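You operate a simulated robot arm through the tools that you are given. There is no shell and no other tool.

You are at the controls of a simulated two-armed robot. One attempt, no reset.

## Task
Stamp COPY on the dearest bill and file it in the drawer's grey tray.
Fine: one clear print, stamp back, lid on the pad, drawer shut. Set down upright: grey stamp.
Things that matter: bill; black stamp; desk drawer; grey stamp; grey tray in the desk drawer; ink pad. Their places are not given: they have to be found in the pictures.

It is judged by the outcome, as a careful person would: the job done as asked, and still so three seconds after it is handed in. It fails if anything else is knocked over, pushed out of place, dropped, spilled or broken. Lids that push on must go on centred and level and be pressed home; caps that screw on are set level and turned clockwise until they are tight.

## Robot
Two 7-joint arms with two-finger parallel grippers on one trunk that stands fixed in place. Base frame: the origin is at the foot of the trunk, x ahead of it, y to its left, z up. Units: m, rad, N and s.
The left shoulder is at [0.071, 0.156, 1.08], the right one opposite. Each reaches about 1.231 m from its shoulder. Payload 3.91 kg a hand.
The TCP of each hand is the grasp point between the finger pads, 0.03 m short of the fingertips. In the tool frame z runs along the fingers and y along their closing line. Largest opening 0.11 m; finger width 0.02, thickness 0.01; the body of the gripper, 0.048 by 0.112 m, starts 0.055 m behind the TCP.
Orientation is that of the tool frame in the base frame, as [roll, pitch, yaw] about the fixed x, y, z axes, in that order (R = Rz(yaw) Ry(pitch) Rx(roll)). With the fingers straight down and closing along the base's y, the tool's x points along the base's -x, its y along +y and its z along -z.

## Interface
- The arms move only by the tool send_rows. It takes "left_increments", "right_increments" or both (then of equal length, played together; a hand with none holds still); each is a list of rows, each a list of 7 numbers: the shift along the tool's x, y, z in m, then the turn, a rotation vector about the tool's x, y, z in rad, then the gripper command, from -1 (fully open) to 1 (shut), values between in proportion. In form: [[x, y, z, ax, ay, az, claw], ...]. A call has 1 to 20 rows; each row is the pose to reach, as a shift and turn from the pose commanded when the call began, along the tool's axes at that moment. Rows are played at 5 a second. More than 0.05 m and 0.15 rad between two rows, or a gripper value outside its range, and nothing of the call is played. Where a pose cannot be reached the arm comes as near as it can. A force on the tool above 40 N (or 10 N above the force at the start of the call, whichever is more), or a blocked arm, ends the call early, and 0.2 s more pass. The fingers move at their own pace (about 0.108 m/s each) and stop on an object; they squeeze with about 31 N. The grip force told is the motor's: it shows also when the fingers shut on nothing. Time passes only in rows, and 0.2 s behind the last, so rows that repeat a pose let the fingers close. The reply holds the time, the measured pose of the TCP, the force on the tool along the base axes, the opening and the grip force, in the units named above and with some noise, with the torque about the TCP (base axes, N m) and any sound that the robot's microphone picked up, and new pictures: "views" is both (left out), scene, wrist or none (wrist: the cameras of the hands that moved).
- Cameras (640 x 400 px; columns grow to the right, rows downward): "scene" is now at [0.1408, 0.0181, 1.3156]; the picture's right is [0.17, -0.99, -0.00], its down [-0.48, -0.08, -0.87] and it looks along [0.86, 0.15, -0.49] (base axes); focal length 289 px, centre (320, 200). "left" rides on the left gripper at [0.072, -0.017, -0.103] in its tool frame; the picture's right is [0.23, 0.97, 0.00], its down [-0.76, 0.18, -0.62] and it looks along [-0.61, 0.14, 0.78] (tool axes); focal length 222 px, centre (320, 200). "right" rides on the right gripper at [0.072, 0.017, -0.103] in its tool frame; the picture's right is [-0.23, 0.97, 0.00], its down [-0.76, -0.18, -0.62] and it looks along [-0.61, -0.14, 0.78] (tool axes); focal length 222 px, centre (320, 200).
- move_column(by): slides the trunk up (or, below 0, down) by that many m; the arms and the scene camera ride with it, the base frame stays. It gives what a move gives, with no picture.
- pan_tilt(pan, tilt): turns the head with the scene camera to pan (to the left, within 1.501 rad either way) and tilt (down, from -0.506 to 1.204), counted from straight ahead of the robot. It gives what a move gives, and a new picture of the scene camera.
- pixel_to_xyz(camera, pixels): for up to 12 pixels [column, row] of the newest picture of that camera ("zoom" is the newest enlarged one), the place [x, y, z] in the base frame of the surface seen there, good to about 0.002 m. No time passes.
- zoom(camera, box): a new picture of the part [left, top, right, bottom] of that camera's present view, enlarged. No time passes.
- sign_off(): hands the job in; it is judged then, once.

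Unless the task says otherwise, let go and move clear before handing in.

The tools are called after "Call:" as a command line: name --argument value ..., lists and objects as JSON in quotes. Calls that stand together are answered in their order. send_rows: Moves the arms, as the interface text tells. Its arguments: {"type":"object","properties":{"left_increments":{"type":"array","items":{"type":"array","items":{"type":"number"}}},"right_increments":{"type":"array","items":{"type":"array","items":{"type":"number"}}},"views":{"type":"string","enum":["both","scene","wrist","none"]}},"required":[]} The other tools are called the same way: move_column (by) moves the trunk up or down; pan_tilt (pan, tilt) turns the head that bears the scene camera; pixel_to_xyz (camera, pixels) gives the place of the surface under pixels of a picture; zoom (camera, box) takes an enlarged picture of a part of a camera's view; sign_off () hands the job in.

At the start:

```text
time: 0.0
left_tcp_pos: [0.8225, 0.3873, 1.0552]
left_orientation: [-3.141, 0.0, -3.141]
left_wrist_force: [0.4, 0.0, -0.9]
left_torque: [0.01, 0.0, 0.0]
left_gripper_width: 0.1101
left_finger_force: 0.1
right_tcp_pos: [0.6069, -0.2051, 1.0138]
right_orientation: [-3.141, -0.001, 3.141]
right_wrist_force: [-0.1, -0.5, 0.4]
right_torque: [0.01, -0.02, 0.01]
right_gripper_width: 0.1099
right_finger_force: 0.1
trunk travel left (down, up): [-0.525, 0.415]
head pan, tilt (commanded): [0.168, 0.508]
```

scene: 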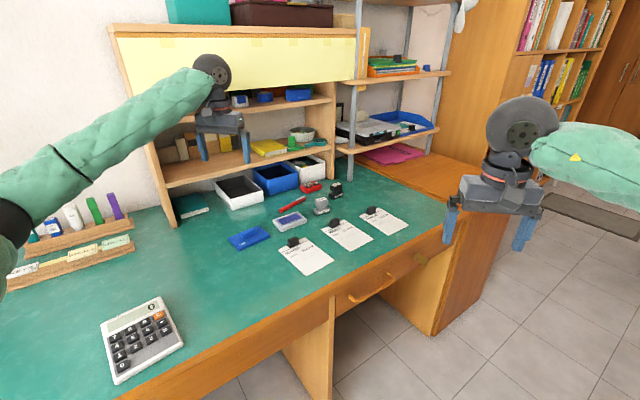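
right: 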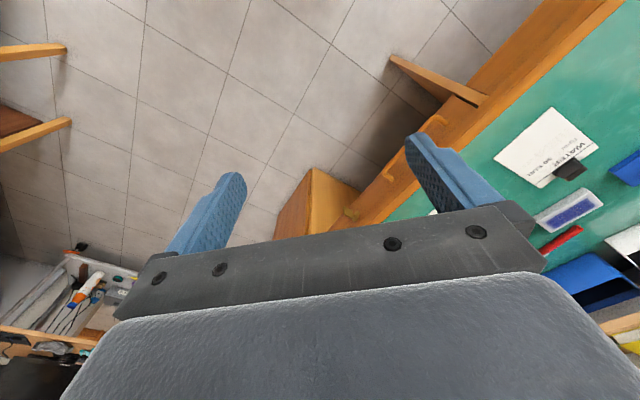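
left: 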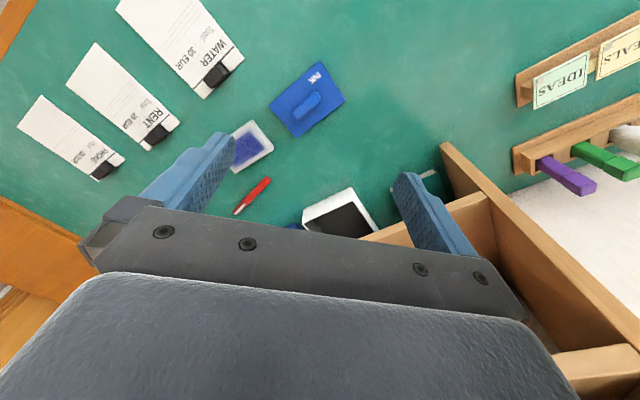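

The scene shows three bills near (305,255), (347,233) and (384,220), a blue lid at (249,237), an open pad at (290,222), and stamps near (321,205) and (336,190). I'll zoom in to read them.

Call:
zoom --camera "scene" --box '[220, 170, 420, 295]'

Call:
zoom --camera "left" --box '[0, 0, 360, 225]'

Call:
zoom --camera "scene" --box '[280, 170, 360, 220]'

```text
3.20 times, centred on (320, 232) of scene
```

zoom: 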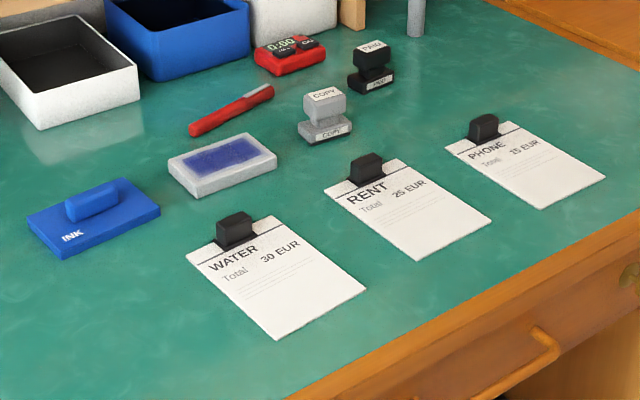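

```text
1.78 times, centred on (180, 112) of left
```

zoom: 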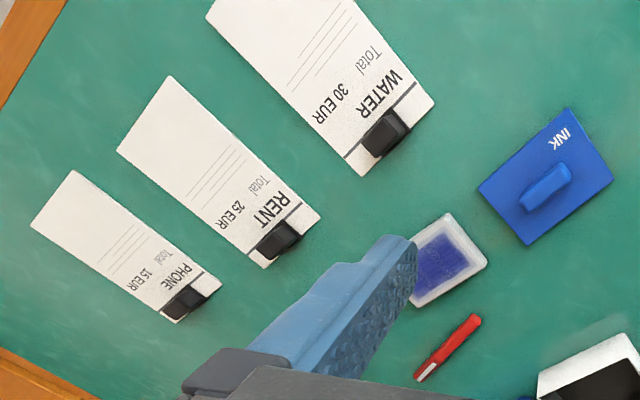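

```text
8.00 times, centred on (320, 195) of scene
```

zoom: 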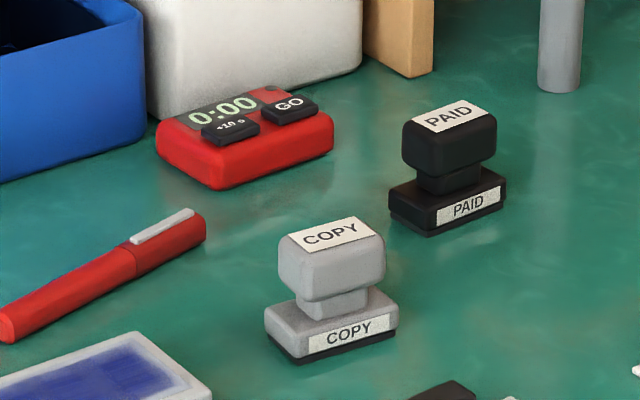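

WATER at 30 EUR is the dearest bill, and the grey stamp is the COPY one. I'll measure where the things are.

Call:
pixel_to_xyz --camera "scene" --pixels '[[292, 240], [278, 250], [307, 275], [334, 261], [305, 238], [321, 201], [321, 210], [334, 183], [290, 222], [249, 236], [249, 230], [370, 292]]'

Call:
zoom --camera "scene" --box '[290, 220, 450, 320]'

Call:
zoom --camera "right" --box '[240, 0, 640, 250]'

```text
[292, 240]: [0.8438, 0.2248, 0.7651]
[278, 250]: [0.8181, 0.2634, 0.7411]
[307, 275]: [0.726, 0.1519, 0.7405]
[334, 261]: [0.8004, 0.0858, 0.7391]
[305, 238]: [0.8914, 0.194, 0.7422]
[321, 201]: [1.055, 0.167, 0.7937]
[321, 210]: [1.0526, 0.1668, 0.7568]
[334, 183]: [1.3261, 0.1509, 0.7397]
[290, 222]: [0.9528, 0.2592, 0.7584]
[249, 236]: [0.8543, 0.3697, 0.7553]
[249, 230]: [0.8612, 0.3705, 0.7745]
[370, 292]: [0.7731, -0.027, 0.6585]
```

```text
4.00 times, centred on (370, 270) of scene
```

zoom: 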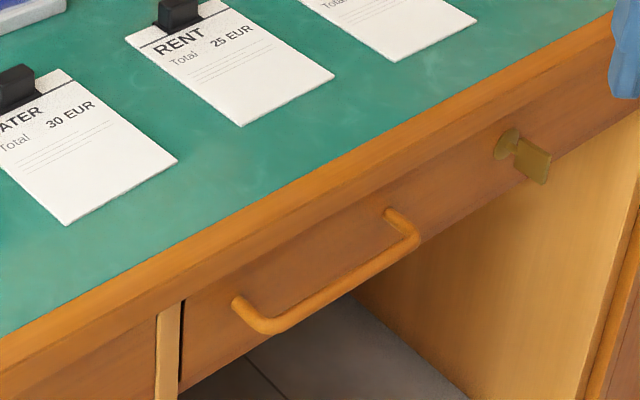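

```text
1.60 times, centred on (440, 125) of right
```

zoom: 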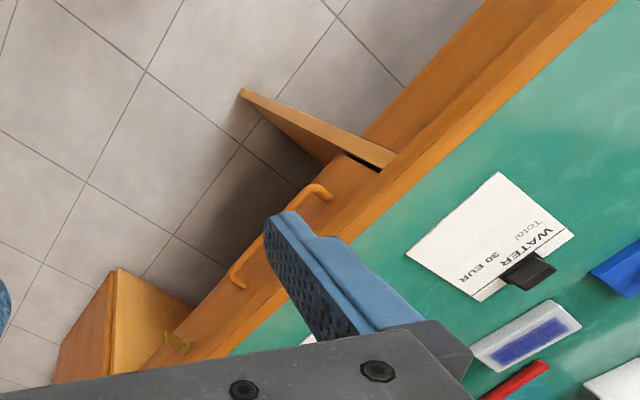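

The drawer has a bar handle at (320,275) in the zoom and a key in its lock at (525,155). I'll measure the desk edge, handle and key, then look at them from a better head angle.

Call:
pan_tilt --pan -0.05 --tilt 0.75

```text
time: 0.8
left_tcp_pos: [0.8225, 0.388, 1.0539]
left_orientation: [3.141, 0.0, -3.141]
left_wrist_force: [-0.8, 0.0, 0.0]
left_torque: [0.01, 0.04, -0.02]
left_gripper_width: 0.1102
left_finger_force: 0.1
right_tcp_pos: [0.607, -0.2066, 1.0137]
right_orientation: [-3.142, 0.0, 3.141]
right_wrist_force: [-0.7, -0.1, 0.8]
right_torque: [-0.02, 0.02, -0.01]
right_gripper_width: 0.1101
right_finger_force: 0.0
trunk travel left (down, up): [-0.525, 0.415]
head pan, tilt (commanded): [-0.051, 0.75]
```

scene: 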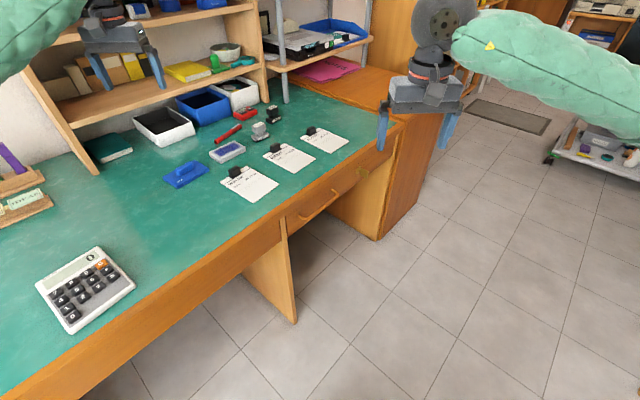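

Call:
zoom --camera "scene" --box '[240, 140, 400, 240]'

Call:
pixel_to_xyz --camera "scene" --pixels '[[200, 294], [300, 198], [380, 127], [296, 208], [390, 135], [300, 218], [336, 192], [318, 206], [357, 171], [363, 173], [285, 218], [340, 200]]'

```text
4.00 times, centred on (320, 190) of scene
```

zoom: 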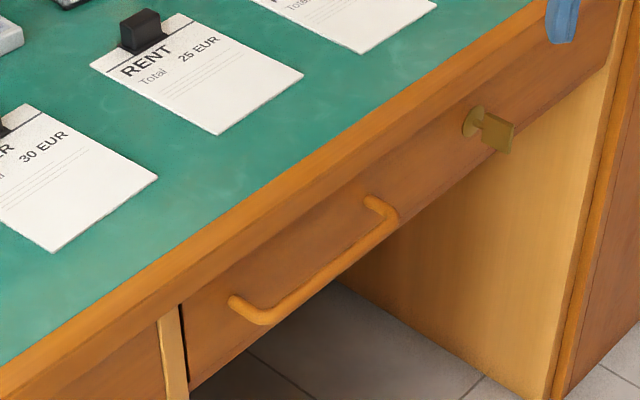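

```text
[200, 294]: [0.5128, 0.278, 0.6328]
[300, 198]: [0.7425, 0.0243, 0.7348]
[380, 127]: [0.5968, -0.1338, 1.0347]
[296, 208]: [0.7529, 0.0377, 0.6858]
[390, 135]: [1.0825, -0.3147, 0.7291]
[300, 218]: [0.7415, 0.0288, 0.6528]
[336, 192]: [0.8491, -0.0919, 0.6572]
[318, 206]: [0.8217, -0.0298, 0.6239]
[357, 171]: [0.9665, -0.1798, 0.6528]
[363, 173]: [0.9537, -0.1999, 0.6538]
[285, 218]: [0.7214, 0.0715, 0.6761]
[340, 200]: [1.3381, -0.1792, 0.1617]
```

Call:
pixel_to_xyz --camera "zoom" --pixels '[[270, 317], [300, 296], [330, 270], [360, 247], [390, 222], [236, 302], [372, 204], [470, 122], [495, 130], [510, 138], [420, 180], [270, 270]]'

Call:
zoom --camera "scene" --box '[335, 155, 383, 185]'

```text
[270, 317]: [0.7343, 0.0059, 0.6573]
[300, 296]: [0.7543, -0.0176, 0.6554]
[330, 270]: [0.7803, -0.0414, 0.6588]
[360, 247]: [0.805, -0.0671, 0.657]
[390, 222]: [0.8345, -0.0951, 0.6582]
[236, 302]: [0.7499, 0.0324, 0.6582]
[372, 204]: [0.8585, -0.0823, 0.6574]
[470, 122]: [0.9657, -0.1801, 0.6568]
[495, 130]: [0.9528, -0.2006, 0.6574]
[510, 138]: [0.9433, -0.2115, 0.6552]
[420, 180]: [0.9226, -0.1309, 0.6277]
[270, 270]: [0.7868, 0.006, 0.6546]
```

```text
13.33 times, centred on (359, 170) of scene
```

zoom: 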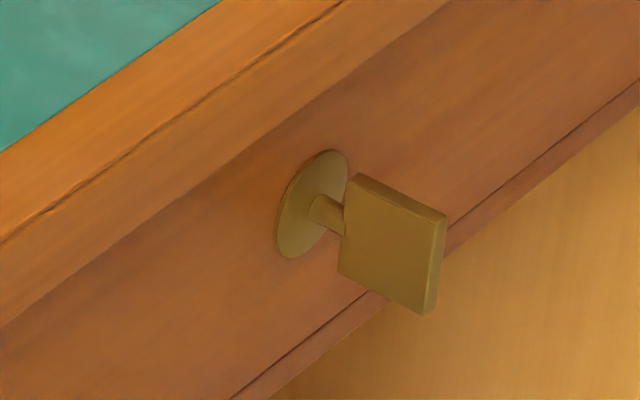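

The desk edge runs along (0.71,-0.71) and the handle bar sits at about z 0.657. I'll zoom on the stamp, pad and lid to measure them accurately.

Call:
zoom --camera "scene" --box '[200, 100, 296, 160]'

Call:
zoom --camera "scene" --box '[240, 110, 288, 140]'

```text
6.67 times, centred on (248, 130) of scene
```

zoom: 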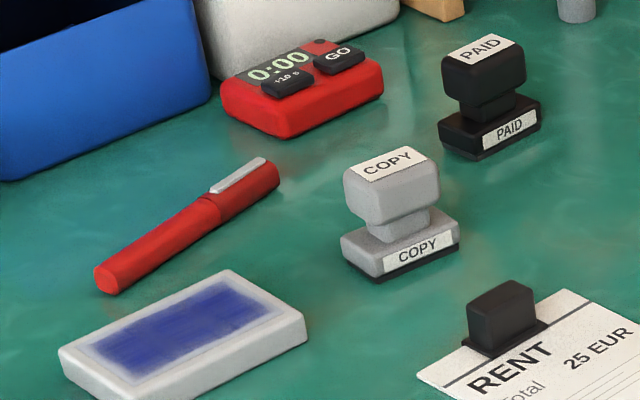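

```text
13.33 times, centred on (264, 125) of scene
```

zoom: 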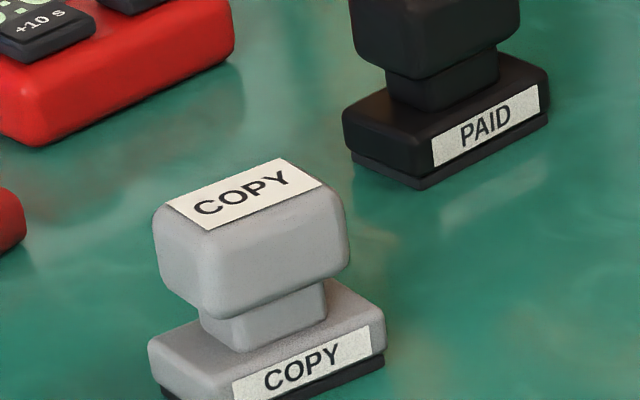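

Call:
pixel_to_xyz --camera "zoom" --pixels '[[170, 205], [280, 160], [322, 185], [208, 230], [245, 195], [210, 280], [335, 260], [155, 380], [380, 360], [330, 285], [280, 320], [385, 330]]'

```text
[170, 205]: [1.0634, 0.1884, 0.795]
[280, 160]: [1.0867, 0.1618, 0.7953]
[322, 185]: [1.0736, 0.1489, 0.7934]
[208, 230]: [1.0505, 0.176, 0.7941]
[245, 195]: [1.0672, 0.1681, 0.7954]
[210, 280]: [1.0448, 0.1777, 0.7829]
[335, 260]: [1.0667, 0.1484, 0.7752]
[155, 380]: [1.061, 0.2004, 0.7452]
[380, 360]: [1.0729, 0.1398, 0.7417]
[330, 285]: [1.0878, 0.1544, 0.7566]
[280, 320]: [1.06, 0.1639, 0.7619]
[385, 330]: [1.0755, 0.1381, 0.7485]
```

The stamp top is centred near (1.069,0.169) with its long axis at about -48°. I'll measure the pad, lid, bill and nearby obstacles such as the shelf post.

Call:
zoom --camera "scene" --box '[160, 130, 288, 210]'

Call:
pixel_to_xyz --camera "scene" --pixels '[[284, 98], [284, 60], [264, 70], [180, 98], [80, 130], [97, 172], [262, 100], [268, 115], [237, 128], [245, 113], [222, 125], [232, 110]]'

```text
5.00 times, centred on (224, 170) of scene
```

zoom: 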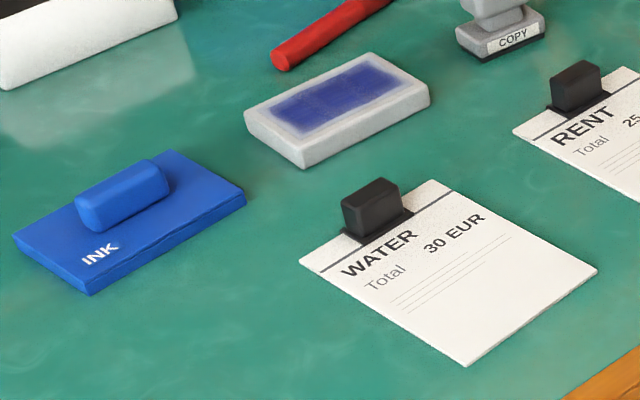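

```text
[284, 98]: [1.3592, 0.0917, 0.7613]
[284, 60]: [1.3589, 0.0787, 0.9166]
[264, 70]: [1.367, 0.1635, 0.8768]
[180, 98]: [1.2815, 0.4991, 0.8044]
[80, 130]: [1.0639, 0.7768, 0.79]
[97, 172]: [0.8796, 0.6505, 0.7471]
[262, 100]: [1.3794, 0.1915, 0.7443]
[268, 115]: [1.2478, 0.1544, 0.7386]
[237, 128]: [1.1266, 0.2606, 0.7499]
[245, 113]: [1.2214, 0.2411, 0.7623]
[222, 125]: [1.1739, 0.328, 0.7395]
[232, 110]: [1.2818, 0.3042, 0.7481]
```

Call:
pixel_to_xyz --camera "zoom" --pixels '[[246, 112], [368, 55], [428, 92], [303, 152], [337, 96], [15, 237], [172, 152], [243, 190], [88, 285], [80, 200], [155, 165], [120, 195]]'

Call:
pixel_to_xyz --camera "zoom" --pixels '[[302, 260], [435, 182], [597, 270], [468, 365], [345, 200], [380, 182], [398, 195], [362, 215], [370, 197], [343, 235], [410, 212], [450, 275]]'

```text
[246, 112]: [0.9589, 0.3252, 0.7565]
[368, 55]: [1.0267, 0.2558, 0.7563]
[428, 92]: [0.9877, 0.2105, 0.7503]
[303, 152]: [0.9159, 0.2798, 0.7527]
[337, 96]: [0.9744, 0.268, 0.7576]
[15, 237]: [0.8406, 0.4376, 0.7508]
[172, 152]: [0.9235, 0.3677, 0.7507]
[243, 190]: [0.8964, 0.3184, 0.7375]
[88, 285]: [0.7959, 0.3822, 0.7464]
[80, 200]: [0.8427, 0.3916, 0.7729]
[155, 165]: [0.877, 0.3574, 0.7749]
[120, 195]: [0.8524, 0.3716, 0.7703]
```

```text
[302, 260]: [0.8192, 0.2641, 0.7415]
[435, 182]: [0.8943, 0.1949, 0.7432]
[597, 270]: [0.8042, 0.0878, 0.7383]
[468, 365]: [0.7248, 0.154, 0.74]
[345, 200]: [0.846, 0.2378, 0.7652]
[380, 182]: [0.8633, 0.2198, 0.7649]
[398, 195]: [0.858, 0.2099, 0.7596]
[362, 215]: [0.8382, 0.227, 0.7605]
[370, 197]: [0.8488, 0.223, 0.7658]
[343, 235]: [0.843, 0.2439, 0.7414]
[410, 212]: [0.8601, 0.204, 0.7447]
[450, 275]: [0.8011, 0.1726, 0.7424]
```

The post and shelves are well behind the work area, at x of about 1.36. I'll move the left hand above the grey stamp, turned 45° to match it, and take a close look.

Call:
send_rows --left_increments '[[-0.0308, -0.0273, 0.0125, 0, 0, 0.098, -1], [-0.0615, -0.0545, 0.025, 0, 0, 0.196, -1], [-0.0923, -0.0818, 0.0375, 0, 0, 0.294, -1], [-0.123, -0.109, 0.05, 0, 0, 0.392, -1], [-0.1538, -0.1363, 0.0625, 0, 0, 0.49, -1], [-0.1845, -0.1635, 0.075, 0, 0, 0.588, -1], [-0.2153, -0.1908, 0.0875, 0, 0, 0.686, -1], [-0.246, -0.218, 0.1, 0, 0, 0.785, -1]]'

```text
time: 2.6
left_tcp_pos: [1.0661, 0.1679, 0.9523]
left_orientation: [3.141, -0.001, 2.358]
left_wrist_force: [0.4, -0.4, 0.3]
left_torque: [0.0, 0.03, -0.02]
left_gripper_width: 0.1101
left_finger_force: 0.1
right_tcp_pos: [0.6064, -0.2057, 1.0111]
right_orientation: [3.139, -0.003, 3.14]
right_wrist_force: [0.4, 0.7, 0.0]
right_torque: [0.03, -0.04, 0.02]
right_gripper_width: 0.1101
right_finger_force: 0.0
trunk travel left (down, up): [-0.525, 0.415]
head pan, tilt (commanded): [-0.051, 0.75]
```

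scene: 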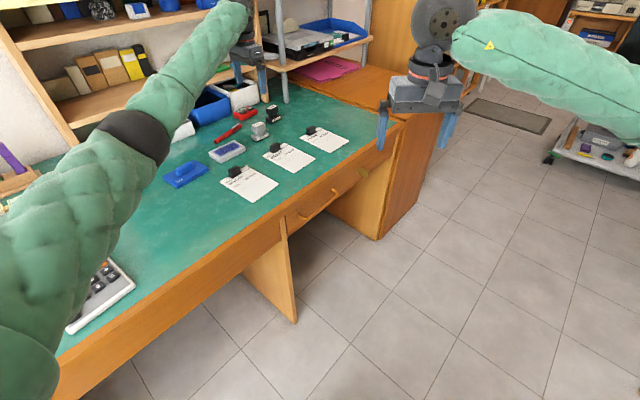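
left: 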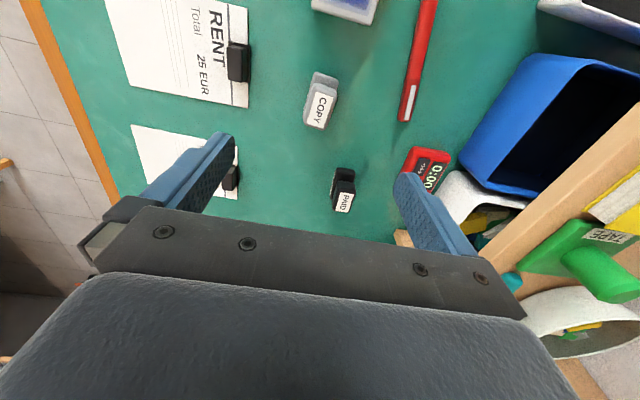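

The stamp shows at (320,100) in the left wrist view, right under the TCP. I'll zoom in to get its exact centre and angle.

Call:
zoom --camera "left" --box '[270, 50, 366, 110]'

Call:
zoom --camera "left" --box '[280, 60, 360, 140]'

```text
6.67 times, centred on (318, 80) of left
```

zoom: 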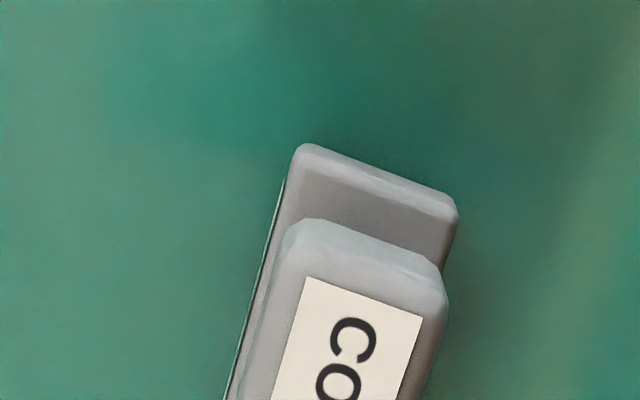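

```text
5.00 times, centred on (320, 100) of left
```

zoom: 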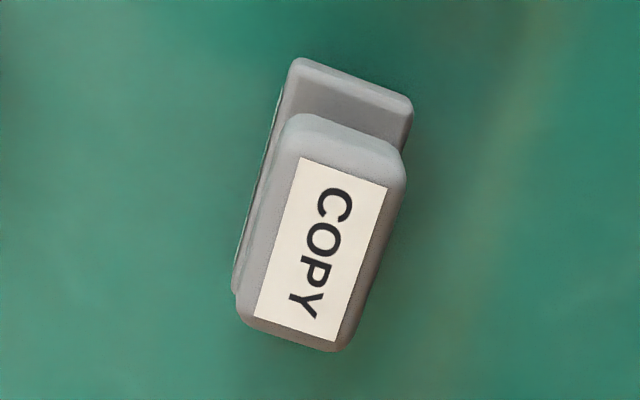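

Call:
pixel_to_xyz --camera "zoom" --pixels '[[303, 160], [384, 187], [333, 340], [256, 315], [320, 250], [285, 160], [398, 165], [248, 315], [340, 348], [290, 70], [410, 110], [235, 285]]'

```text
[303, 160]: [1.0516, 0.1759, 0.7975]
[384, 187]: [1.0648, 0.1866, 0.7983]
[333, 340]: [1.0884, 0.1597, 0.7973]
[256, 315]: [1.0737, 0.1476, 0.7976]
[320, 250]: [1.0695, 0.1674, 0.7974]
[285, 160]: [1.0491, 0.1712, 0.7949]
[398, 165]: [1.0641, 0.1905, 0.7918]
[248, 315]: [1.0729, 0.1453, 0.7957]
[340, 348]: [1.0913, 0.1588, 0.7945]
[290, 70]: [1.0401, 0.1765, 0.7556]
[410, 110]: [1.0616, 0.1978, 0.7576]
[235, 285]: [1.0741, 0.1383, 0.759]
```

The label corners put the stamp centre at (1.0696,0.1674), top z 0.797, long axis at -50.5°. I'll correct the yaw by 5.5°, part-close the fingers and go down to z of about 0.85 to check.

Call:
send_rows --left_increments '[[-0.0014, 0.001, 0.03, 0, 0, 0.05, -0.2], [-0.0028, 0.0021, 0.06, 0, 0, 0.096, -0.2], [-0.0028, 0.0021, 0.085, 0, 0, 0.096, -0.2], [-0.0028, 0.0021, 0.102, 0, 0, 0.096, -0.2], [-0.0028, 0.0021, 0.102, 0, 0, 0.096, -0.2]]' --views "wrist"

```text
time: 3.8
left_tcp_pos: [1.0706, 0.1695, 0.8534]
left_orientation: [-3.14, 0.0, 2.261]
left_wrist_force: [0.0, 0.6, 0.1]
left_torque: [-0.04, 0.02, 0.0]
left_gripper_width: 0.0662
left_finger_force: 0.1
right_tcp_pos: [0.6071, -0.204, 1.0124]
right_orientation: [-3.141, -0.001, 3.141]
right_wrist_force: [0.4, 0.8, 0.0]
right_torque: [-0.05, -0.04, 0.01]
right_gripper_width: 0.1098
right_finger_force: 0.0
trunk travel left (down, up): [-0.525, 0.415]
head pan, tilt (commanded): [-0.051, 0.75]
```

left: 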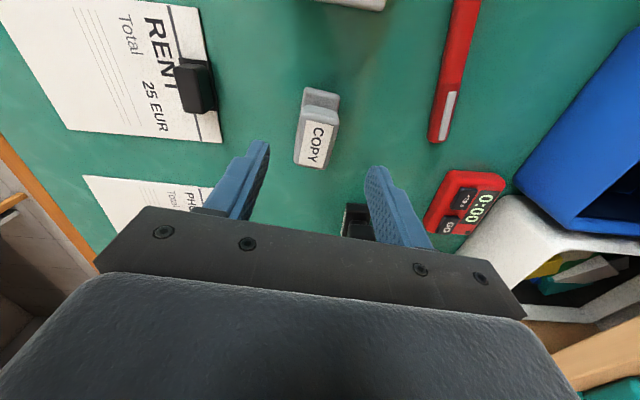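

Call:
zoom --camera "left" --box '[260, 70, 380, 190]'

```text
3.33 times, centred on (320, 130) of left
```

zoom: 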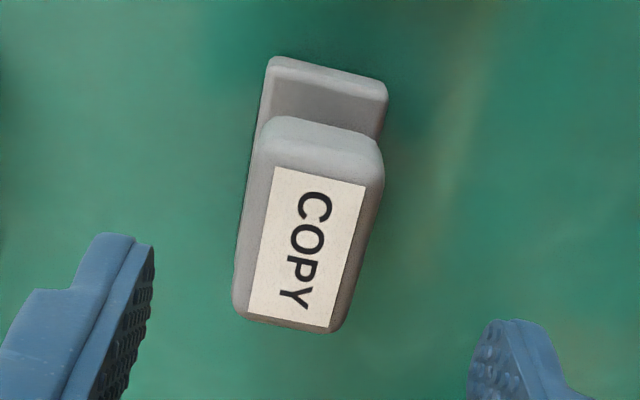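

Call:
pixel_to_xyz --camera "zoom" --pixels '[[276, 168], [364, 186], [328, 326], [250, 310], [305, 248], [262, 155], [380, 165], [235, 300], [335, 330], [268, 75], [386, 92], [145, 240]]'

```text
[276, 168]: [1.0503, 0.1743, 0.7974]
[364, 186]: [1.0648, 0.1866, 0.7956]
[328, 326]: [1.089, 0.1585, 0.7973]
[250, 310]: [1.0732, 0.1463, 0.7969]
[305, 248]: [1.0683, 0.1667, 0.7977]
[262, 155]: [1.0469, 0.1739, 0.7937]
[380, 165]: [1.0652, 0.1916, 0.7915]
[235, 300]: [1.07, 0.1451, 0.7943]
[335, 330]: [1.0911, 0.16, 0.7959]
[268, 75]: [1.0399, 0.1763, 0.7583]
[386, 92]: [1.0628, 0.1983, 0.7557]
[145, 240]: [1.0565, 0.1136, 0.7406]
```

The stamp centre is now (1.069,0.1665), about 3 mm off along the closing line. I'll shift over, descend so the fingertips stop just above the stamp base, and close on the knob.

Call:
send_rows --left_increments '[[0, -0.0033, 0.02, 0, 0, 0, -0.2], [0, -0.0033, 0.04, 0, 0, 0, -0.2], [0, -0.0033, 0.061, 0, 0, 0, -0.2], [0, -0.0033, 0.061, 0, 0, 0, -0.2]]' --views "wrist"

```text
time: 4.8
left_tcp_pos: [1.0679, 0.1673, 0.791]
left_orientation: [3.14, -0.001, 2.26]
left_wrist_force: [0.1, -0.3, 0.1]
left_torque: [-0.02, -0.02, 0.02]
left_gripper_width: 0.0659
left_finger_force: 0.1
right_tcp_pos: [0.6064, -0.2055, 1.0124]
right_orientation: [3.141, -0.001, 3.141]
right_wrist_force: [0.0, 0.5, 0.8]
right_torque: [0.01, -0.02, 0.04]
right_gripper_width: 0.1099
right_finger_force: 0.0
trunk travel left (down, up): [-0.525, 0.415]
head pan, tilt (commanded): [-0.051, 0.75]
```

left: 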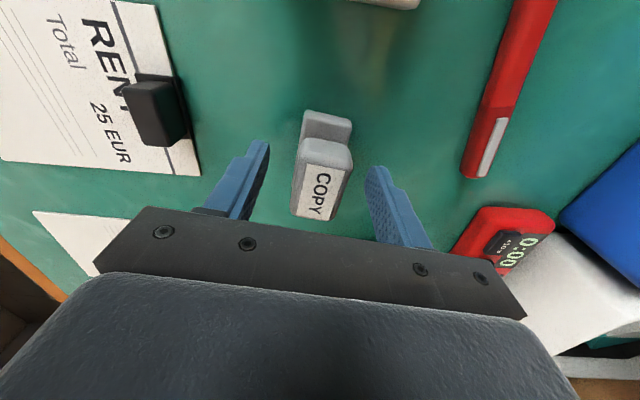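

The stamp sits midway between the fingertips at about (318,190). I'll close the gripper now.

Call:
send_rows --left_increments '[[0, 0, 0, 0, 0, 0, 1], [0, 0, 0, 0, 0, 0, 1], [0, 0, 0, 0, 0, 0, 1], [0, 0, 0, 0, 0, 0, 1]]' --views "both"

```text
time: 5.8
left_tcp_pos: [1.0688, 0.1685, 0.7908]
left_orientation: [-3.141, -0.002, 2.262]
left_wrist_force: [-0.2, 0.0, -1.0]
left_torque: [-0.02, -0.02, -0.02]
left_gripper_width: 0.0294
left_finger_force: 31.0
right_tcp_pos: [0.6079, -0.2032, 1.0132]
right_orientation: [-3.141, -0.001, 3.141]
right_wrist_force: [-1.5, -0.1, -0.5]
right_torque: [-0.02, 0.0, -0.01]
right_gripper_width: 0.1099
right_finger_force: 0.0
trunk travel left (down, up): [-0.525, 0.415]
head pan, tilt (commanded): [-0.051, 0.75]
```

scene: 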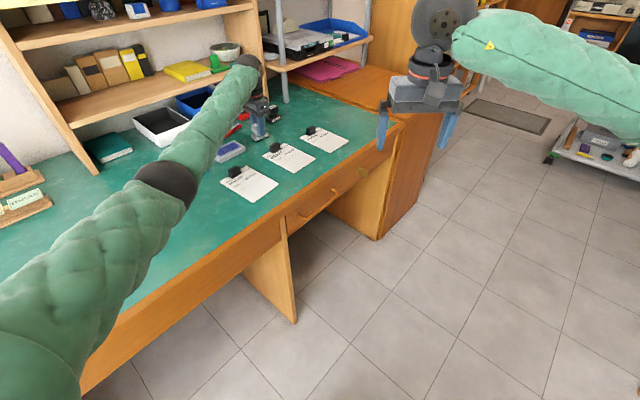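
left: 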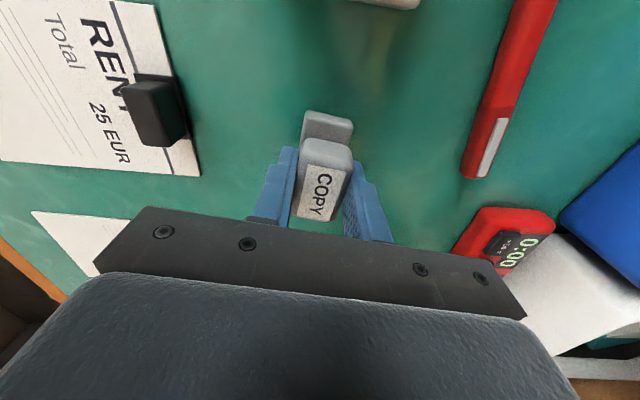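

The gripper holds the knob at width 0.0294 with 31 N. I'll lift the stamp and carry it over the ink pad at (0.972,0.268).

Call:
send_rows --left_increments '[[0, 0, -0.02, 0, 0, 0, 1], [0, 0, -0.05, 0, 0, 0, 1], [0, 0, -0.07, 0, 0, 0, 1], [0.035, -0.0027, -0.07, 0, 0, 0, 1], [0.07, -0.0055, -0.07, 0, 0, -0.04, 1], [0.105, -0.0082, -0.07, 0, 0, -0.084, 1], [0.1384, -0.0108, -0.07, 0, 0, -0.084, 1], [0.1384, -0.0108, -0.07, 0, 0, -0.084, 1]]' --views "both"

```text
time: 7.6
left_tcp_pos: [0.9722, 0.2661, 0.8615]
left_orientation: [3.14, -0.002, 2.343]
left_wrist_force: [0.4, -0.2, -1.0]
left_torque: [0.0, -0.01, -0.02]
left_gripper_width: 0.0294
left_finger_force: 31.0
right_tcp_pos: [0.6077, -0.2057, 1.0128]
right_orientation: [3.14, -0.004, -3.141]
right_wrist_force: [-1.2, -0.4, 0.1]
right_torque: [0.03, 0.0, -0.01]
right_gripper_width: 0.1102
right_finger_force: 0.0
trunk travel left (down, up): [-0.525, 0.415]
head pan, tilt (commanded): [-0.051, 0.75]
```

scene: 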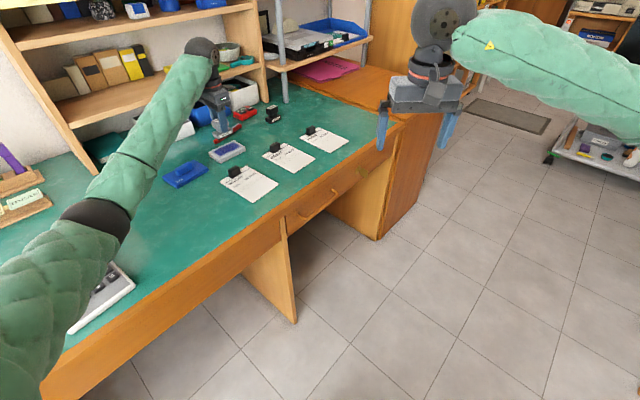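
left: 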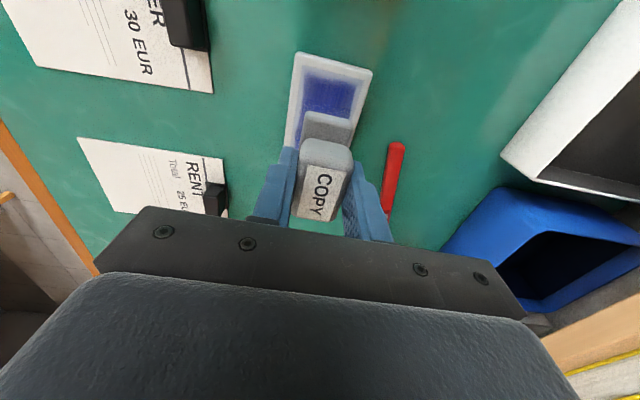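

Call:
pixel_to_xyz --camera "left" --pixels '[[297, 56], [371, 71], [287, 140], [354, 135], [309, 78], [353, 86], [308, 108], [345, 112]]'

Call:
zoom --camera "left" --box '[240, 40, 400, 140]'

Call:
zoom --camera "scene" --box '[190, 90, 270, 170]'

```text
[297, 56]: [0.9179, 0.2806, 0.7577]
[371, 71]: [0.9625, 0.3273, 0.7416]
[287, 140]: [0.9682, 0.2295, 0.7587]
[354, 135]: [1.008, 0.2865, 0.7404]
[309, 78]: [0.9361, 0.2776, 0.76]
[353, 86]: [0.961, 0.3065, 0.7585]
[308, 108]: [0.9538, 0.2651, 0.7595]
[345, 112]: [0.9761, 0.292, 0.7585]
```

```text
4.00 times, centred on (320, 90) of left
```

zoom: 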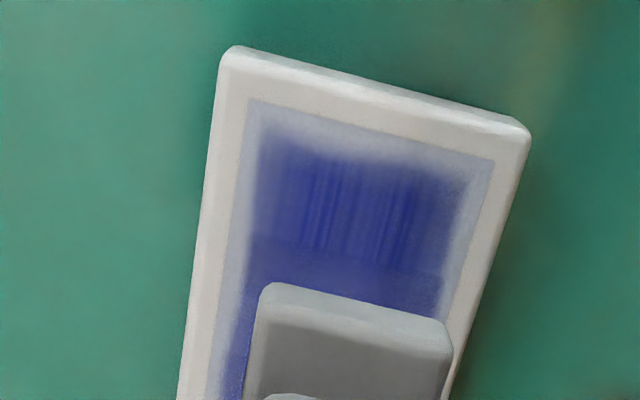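

```text
5.00 times, centred on (230, 130) of scene
```

zoom: 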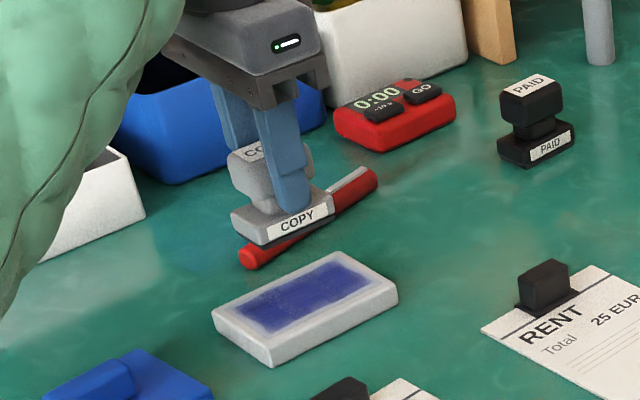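

The stamp is centred over the pad, whose ink surface is at z of about 0.759. I'll go down slowly and watch the force.

Call:
send_rows --left_increments '[[0, 0, 0.025, 0, 0, 0, 1], [0, 0, 0.04, 0, 0, 0, 1], [0, 0, 0.046, 0, 0, 0, 1], [0, 0, 0.049, 0, 0, 0, 1], [0, 0, 0.051, 0, 0, 0, 1], [0, 0, 0.051, 0, 0, 0, 1]]' --views "both"

```text
time: 9.0
left_tcp_pos: [0.9726, 0.2666, 0.8109]
left_orientation: [3.14, 0.0, 2.344]
left_wrist_force: [-0.2, -0.2, -0.4]
left_torque: [0.0, -0.01, 0.0]
left_gripper_width: 0.0293
left_finger_force: 31.2
right_tcp_pos: [0.6082, -0.2053, 1.0126]
right_orientation: [3.141, 0.001, -3.141]
right_wrist_force: [0.8, -0.1, 0.4]
right_torque: [-0.03, -0.01, -0.01]
right_gripper_width: 0.1099
right_finger_force: 0.0
trunk travel left (down, up): [-0.525, 0.415]
head pan, tilt (commanded): [-0.051, 0.75]
```

scene: 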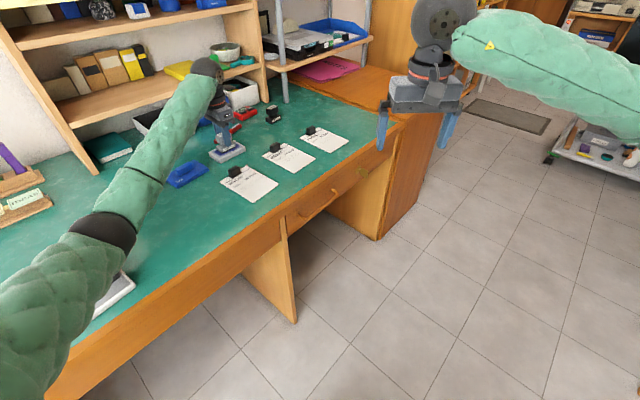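
left: 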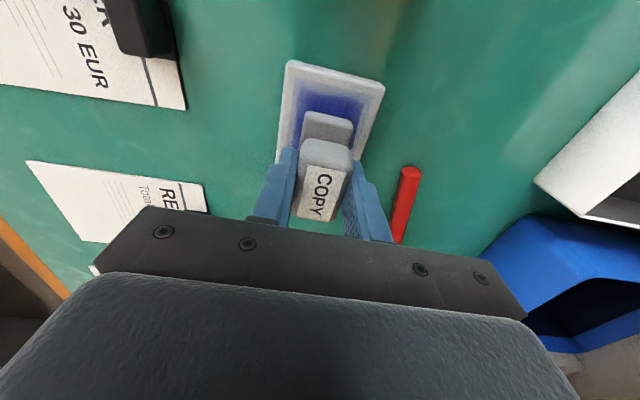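

There is no contact force yet at z 0.811. I'll continue down in millimetre steps.

Call:
send_rows --left_increments '[[0, 0, 0.001, 0, 0, 0, 1], [0, 0, 0.002, 0, 0, 0, 1], [0, 0, 0.003, 0, 0, 0, 1], [0, 0, 0.003, 0, 0, 0, 1]]' --views "wrist"

```text
time: 10.0
left_tcp_pos: [0.9729, 0.2671, 0.809]
left_orientation: [-3.141, 0.0, 2.347]
left_wrist_force: [0.6, 2.0, 2.3]
left_torque: [0.11, 0.05, -0.02]
left_gripper_width: 0.0295
left_finger_force: 31.2
right_tcp_pos: [0.6063, -0.2049, 1.0123]
right_orientation: [3.141, -0.002, -3.14]
right_wrist_force: [0.0, -0.6, 0.8]
right_torque: [0.01, 0.0, 0.03]
right_gripper_width: 0.1099
right_finger_force: 0.0
trunk travel left (down, up): [-0.525, 0.415]
head pan, tilt (commanded): [-0.051, 0.75]
heard: click
```

left: 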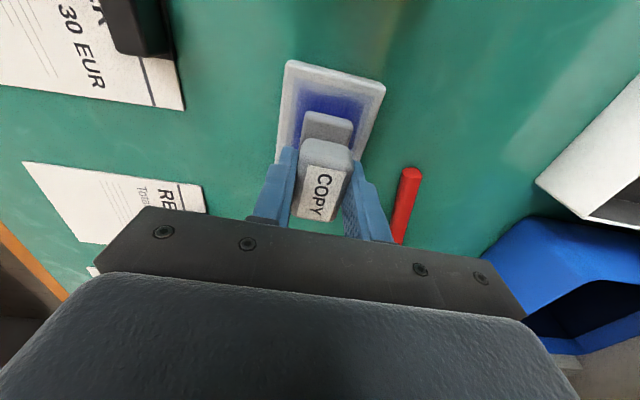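

A click was heard and a light contact of 2.3 N showed. I'll press a little further to ink it well.

Call:
send_rows --left_increments '[[0, 0, 0.0015, 0, 0, 0, 1], [0, 0, 0.003, 0, 0, 0, 1], [0, 0, 0.003, 0, 0, 0, 1]]' --views "none"

```text
time: 10.8
left_tcp_pos: [0.9718, 0.2665, 0.8083]
left_orientation: [3.14, 0.001, 2.345]
left_wrist_force: [2.9, 6.1, 17.1]
left_torque: [0.39, 0.07, -0.05]
left_gripper_width: 0.0292
left_finger_force: 31.4
right_tcp_pos: [0.6054, -0.2055, 1.0146]
right_orientation: [3.141, 0.0, -3.141]
right_wrist_force: [0.4, 0.2, -0.4]
right_torque: [-0.02, 0.01, 0.04]
right_gripper_width: 0.1099
right_finger_force: 0.0
trunk travel left (down, up): [-0.525, 0.415]
head pan, tilt (commanded): [-0.051, 0.75]
```

It pressed with 17 N, so the stamp is well inked. I'll lift it and carry it above the blank lower part of the WATER bill at (0.788,0.148).

Call:
send_rows --left_increments '[[0, 0, -0.015, 0, 0, 0, 1], [0, 0, -0.045, 0, 0, 0, 1], [0, 0, -0.07, 0, 0, 0, 1], [0.0088, -0.043, -0.07, 0, 0, -0.014, 1], [0.0176, -0.086, -0.07, 0, 0, -0.028, 1], [0.0263, -0.129, -0.07, 0, 0, -0.042, 1], [0.0351, -0.1721, -0.07, 0, 0, -0.056, 1], [0.0439, -0.2151, -0.07, 0, 0, -0.07, 1], [0.0439, -0.2151, -0.07, 0, 0, -0.07, 1]]' --views "both"

```text
time: 12.8
left_tcp_pos: [0.7881, 0.1475, 0.8758]
left_orientation: [-3.139, 0.0, 2.414]
left_wrist_force: [0.5, 0.0, -0.7]
left_torque: [0.01, 0.0, -0.01]
left_gripper_width: 0.0295
left_finger_force: 30.9
right_tcp_pos: [0.6072, -0.2033, 1.0112]
right_orientation: [3.141, -0.001, -3.141]
right_wrist_force: [1.0, 0.0, -0.4]
right_torque: [-0.01, 0.03, -0.02]
right_gripper_width: 0.11
right_finger_force: 0.1
trunk travel left (down, up): [-0.525, 0.415]
head pan, tilt (commanded): [-0.051, 0.75]
```

scene: 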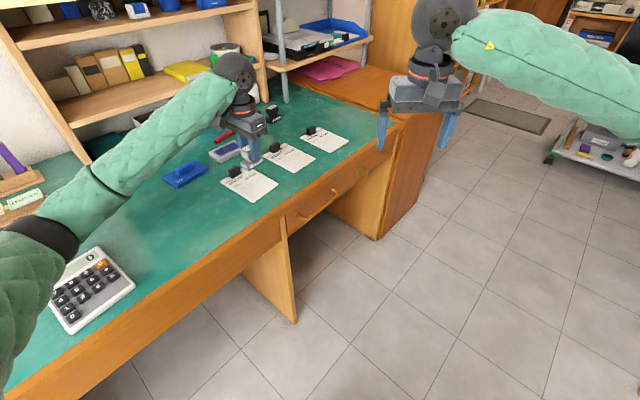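
left: 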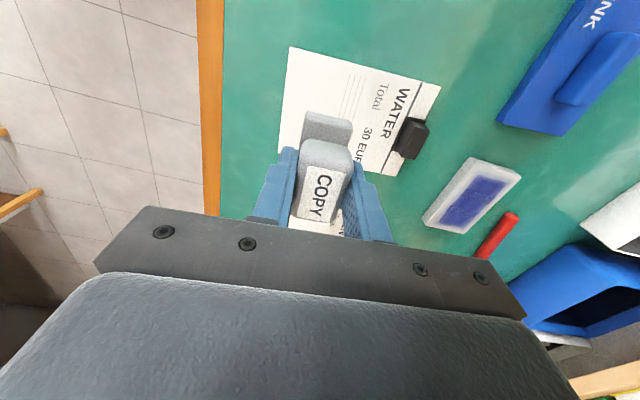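

Call:
zoom --camera "left" --box '[260, 30, 460, 155]'

Call:
pixel_to_xyz --camera "left" --pixels '[[291, 49], [438, 89], [396, 174], [281, 130], [341, 110], [357, 82], [410, 130], [370, 90]]'

```text
3.20 times, centred on (360, 92) of left
```

zoom: 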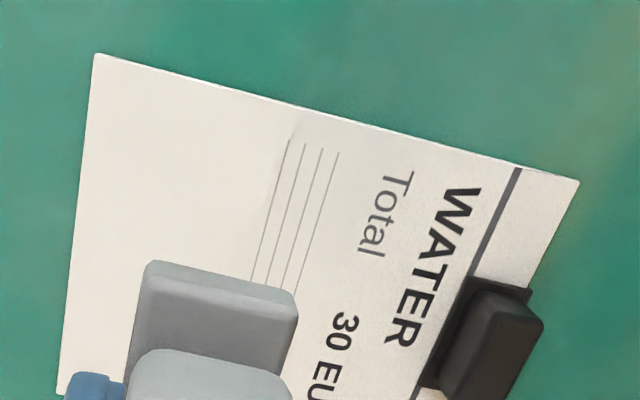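

```text
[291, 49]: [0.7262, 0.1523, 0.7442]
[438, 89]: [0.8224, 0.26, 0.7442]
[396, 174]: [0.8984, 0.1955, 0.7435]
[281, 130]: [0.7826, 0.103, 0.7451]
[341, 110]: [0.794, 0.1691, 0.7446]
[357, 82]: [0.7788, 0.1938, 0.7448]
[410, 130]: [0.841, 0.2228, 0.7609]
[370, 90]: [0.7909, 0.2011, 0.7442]
```

The bill's last line ends about 61% down, leaving blank paper centred near (0.783,0.141). I'll shift 8 mm and descend to just above the paper.

Call:
send_rows --left_increments '[[0, -0.004, 0.02, 0, 0, 0, 1], [0, -0.0078, 0.045, 0, 0, 0, 1], [0, -0.0078, 0.065, 0, 0, 0, 1], [0, -0.0078, 0.075, 0, 0, 0, 1], [0, -0.0078, 0.075, 0, 0, 0, 1]]' --views "both"

```text
time: 14.0
left_tcp_pos: [0.7829, 0.1393, 0.81]
left_orientation: [3.131, 0.004, 2.415]
left_wrist_force: [0.3, -0.2, -1.1]
left_torque: [0.0, 0.02, 0.01]
left_gripper_width: 0.0294
left_finger_force: 30.0
right_tcp_pos: [0.6052, -0.2093, 1.0132]
right_orientation: [3.134, 0.002, 3.141]
right_wrist_force: [0.3, 0.5, 0.0]
right_torque: [-0.04, 0.02, -0.02]
right_gripper_width: 0.1102
right_finger_force: 0.0
trunk travel left (down, up): [-0.525, 0.415]
head pan, tilt (commanded): [-0.051, 0.75]
heard: click, click
```

scene: 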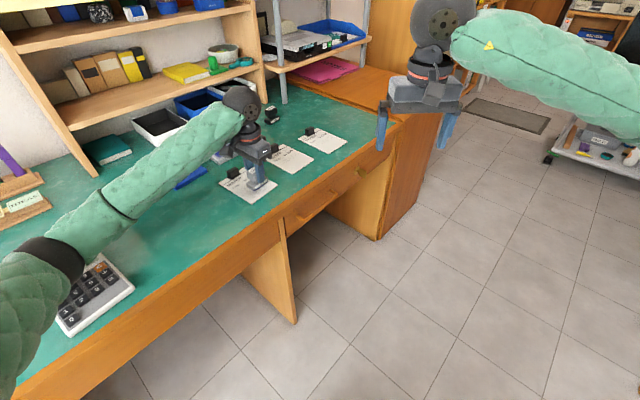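
left: 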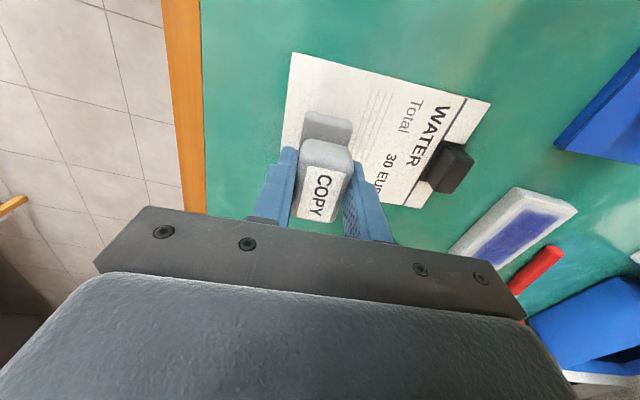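

The reading shows z at 0.81 rather than 0.80, two clicks, and a slight shift of both arms. The left elbow may be touching something, so I'll check with the head.

Call:
pan_tilt --pan 0.6 --tilt 0.9

```text
time: 15.0
left_tcp_pos: [0.7808, 0.1379, 0.8087]
left_orientation: [3.132, 0.003, 2.416]
left_wrist_force: [0.3, 0.1, -0.6]
left_torque: [0.01, -0.01, -0.05]
left_gripper_width: 0.0292
left_finger_force: 30.8
right_tcp_pos: [0.6039, -0.21, 1.0148]
right_orientation: [3.136, 0.004, 3.141]
right_wrist_force: [0.4, 0.3, -0.4]
right_torque: [-0.03, -0.03, 0.02]
right_gripper_width: 0.1098
right_finger_force: 0.1
trunk travel left (down, up): [-0.525, 0.415]
head pan, tilt (commanded): [0.6, 0.901]
```

scene: 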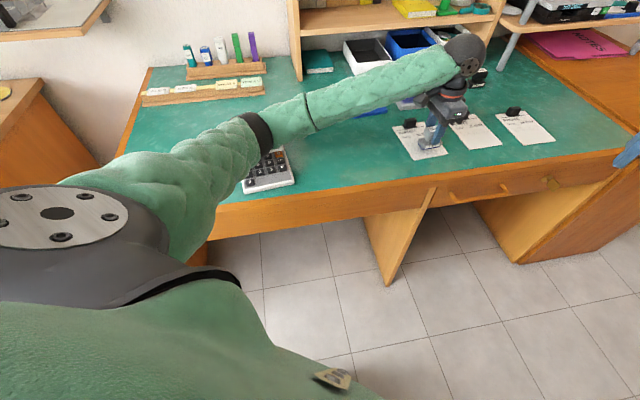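

Call:
zoom --camera "scene" --box '[180, 80, 340, 220]'

Call:
pixel_to_xyz --camera "scene" --pixels '[[255, 125], [262, 140], [240, 150], [270, 165], [290, 175], [245, 185], [275, 145], [200, 190], [310, 110]]'

```text
2.86 times, centred on (260, 150) of scene
```

zoom: 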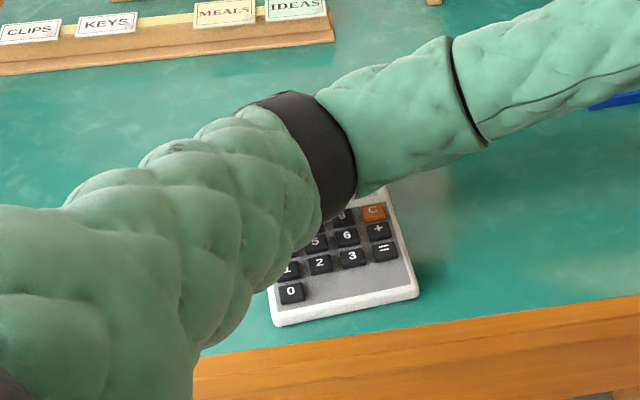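

```text
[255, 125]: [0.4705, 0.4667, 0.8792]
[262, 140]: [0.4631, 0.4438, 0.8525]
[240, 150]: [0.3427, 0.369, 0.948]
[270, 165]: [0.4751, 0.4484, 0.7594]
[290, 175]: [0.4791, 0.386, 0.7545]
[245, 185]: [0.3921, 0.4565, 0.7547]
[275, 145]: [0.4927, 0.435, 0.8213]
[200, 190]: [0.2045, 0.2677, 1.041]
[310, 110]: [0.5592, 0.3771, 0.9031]
```

The left elbow at about (0.465,0.455) is low over the calculator at (270,165) and is probably pressing it. I'll raise the trunk, which lifts the elbow for the same hand position.

Call:
move_column --by 0.12

```text
time: 16.5
left_tcp_pos: [0.7819, 0.1428, 0.9199]
left_orientation: [3.141, 0.0, 2.413]
left_wrist_force: [-0.5, 0.0, -0.2]
left_torque: [0.0, 0.0, 0.01]
left_gripper_width: 0.0294
left_finger_force: 31.0
right_tcp_pos: [0.6077, -0.2052, 1.1324]
right_orientation: [3.141, -0.002, 3.141]
right_wrist_force: [-0.4, 0.6, -1.1]
right_torque: [-0.01, 0.01, 0.0]
right_gripper_width: 0.1098
right_finger_force: 0.0
trunk travel left (down, up): [-0.645, 0.295]
head pan, tilt (commanded): [0.6, 0.901]
```

The pose readings are back to normal, which confirms the elbow contact. I'll check whether the calculator moved.

Call:
pan_tilt --pan 0.6 --tilt 0.9

```text
time: 17.1
left_tcp_pos: [0.7825, 0.1403, 0.9204]
left_orientation: [-3.141, -0.001, 2.412]
left_wrist_force: [-0.8, -0.3, -0.5]
left_torque: [0.03, -0.02, 0.03]
left_gripper_width: 0.0293
left_finger_force: 30.6
right_tcp_pos: [0.6069, -0.2043, 1.1323]
right_orientation: [-3.141, -0.001, -3.141]
right_wrist_force: [-0.4, 0.3, 0.0]
right_torque: [0.03, 0.0, 0.03]
right_gripper_width: 0.1098
right_finger_force: 0.0
trunk travel left (down, up): [-0.645, 0.295]
head pan, tilt (commanded): [0.6, 0.901]
```

scene: 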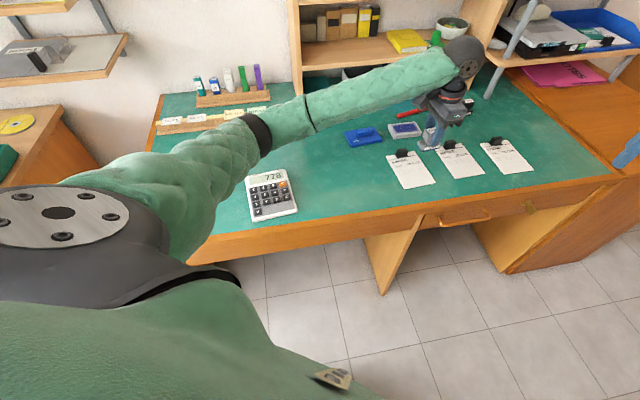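

Call:
zoom --camera "scene" --box '[230, 160, 310, 230]'

Call:
pixel_to_xyz --camera "scene" --pixels '[[245, 178], [285, 170], [298, 211], [254, 221], [270, 195]]'

```text
5.71 times, centred on (270, 195) of scene
```

zoom: 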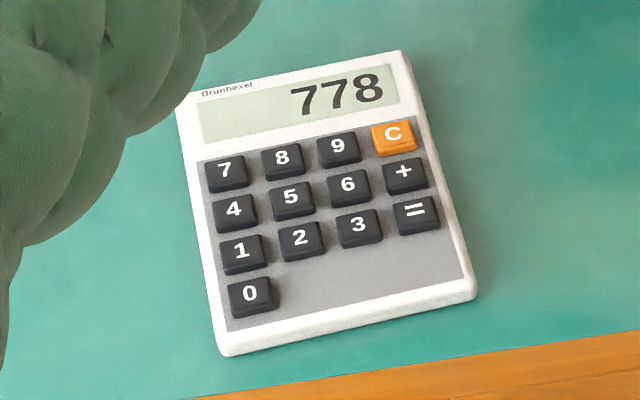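

```text
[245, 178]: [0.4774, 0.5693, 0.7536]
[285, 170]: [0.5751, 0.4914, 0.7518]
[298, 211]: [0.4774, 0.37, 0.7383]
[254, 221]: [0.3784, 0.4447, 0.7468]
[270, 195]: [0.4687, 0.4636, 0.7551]
```

The calculator stayed in place, but the elbow typed 778 on it, so I'll clear that with C at the end. I'll raise the trunk further for a safe elbow height before printing.

Call:
move_column --by 0.12

```text
time: 18.6
left_tcp_pos: [0.7842, 0.1405, 1.0391]
left_orientation: [-3.141, -0.001, 2.412]
left_wrist_force: [0.6, -0.3, -1.0]
left_torque: [0.05, 0.01, 0.03]
left_gripper_width: 0.0292
left_finger_force: 30.8
right_tcp_pos: [0.607, -0.206, 1.2513]
right_orientation: [3.142, -0.004, 3.14]
right_wrist_force: [0.9, -0.2, 0.3]
right_torque: [-0.06, 0.0, 0.01]
right_gripper_width: 0.1102
right_finger_force: 0.1
trunk travel left (down, up): [-0.765, 0.175]
head pan, tilt (commanded): [0.6, 0.901]
```

Call:
send_rows --left_increments '[[0, 0, 0.04, 0, 0, 0, 1], [0, 0, 0.08, 0, 0, 0, 1], [0, 0, 0.12, 0, 0, 0, 1], [0, 0, 0.16, 0, 0, 0, 1], [0, 0, 0.195, 0, 0, 0, 1], [0, 0, 0.22, 0, 0, 0, 1], [0, 0, 0.22, 0, 0, 0, 1]]' --views "both"

```text
time: 20.2
left_tcp_pos: [0.7825, 0.1435, 0.8222]
left_orientation: [-3.141, -0.001, 2.414]
left_wrist_force: [-0.2, 0.1, -0.2]
left_torque: [-0.03, 0.02, 0.03]
left_gripper_width: 0.0292
left_finger_force: 31.0
right_tcp_pos: [0.6076, -0.2059, 1.2523]
right_orientation: [-3.141, 0.001, 3.141]
right_wrist_force: [-0.5, -0.7, 0.7]
right_torque: [0.03, 0.02, -0.02]
right_gripper_width: 0.1099
right_finger_force: 0.1
trunk travel left (down, up): [-0.765, 0.175]
head pan, tilt (commanded): [0.6, 0.901]
```

scene: 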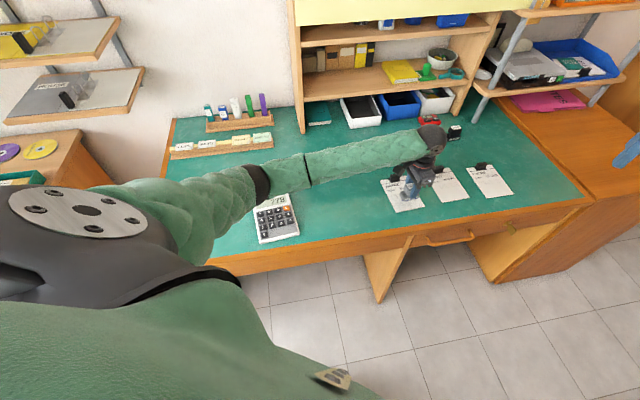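
left: 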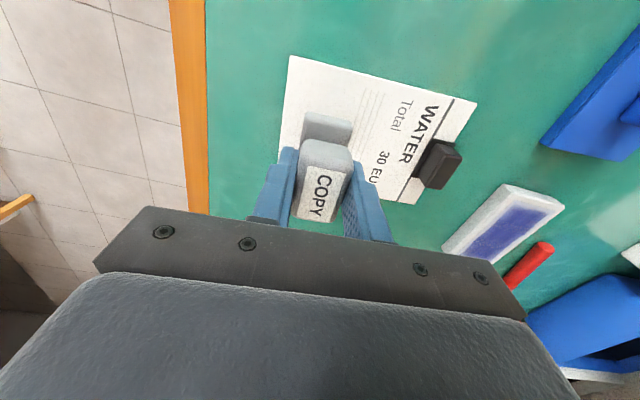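

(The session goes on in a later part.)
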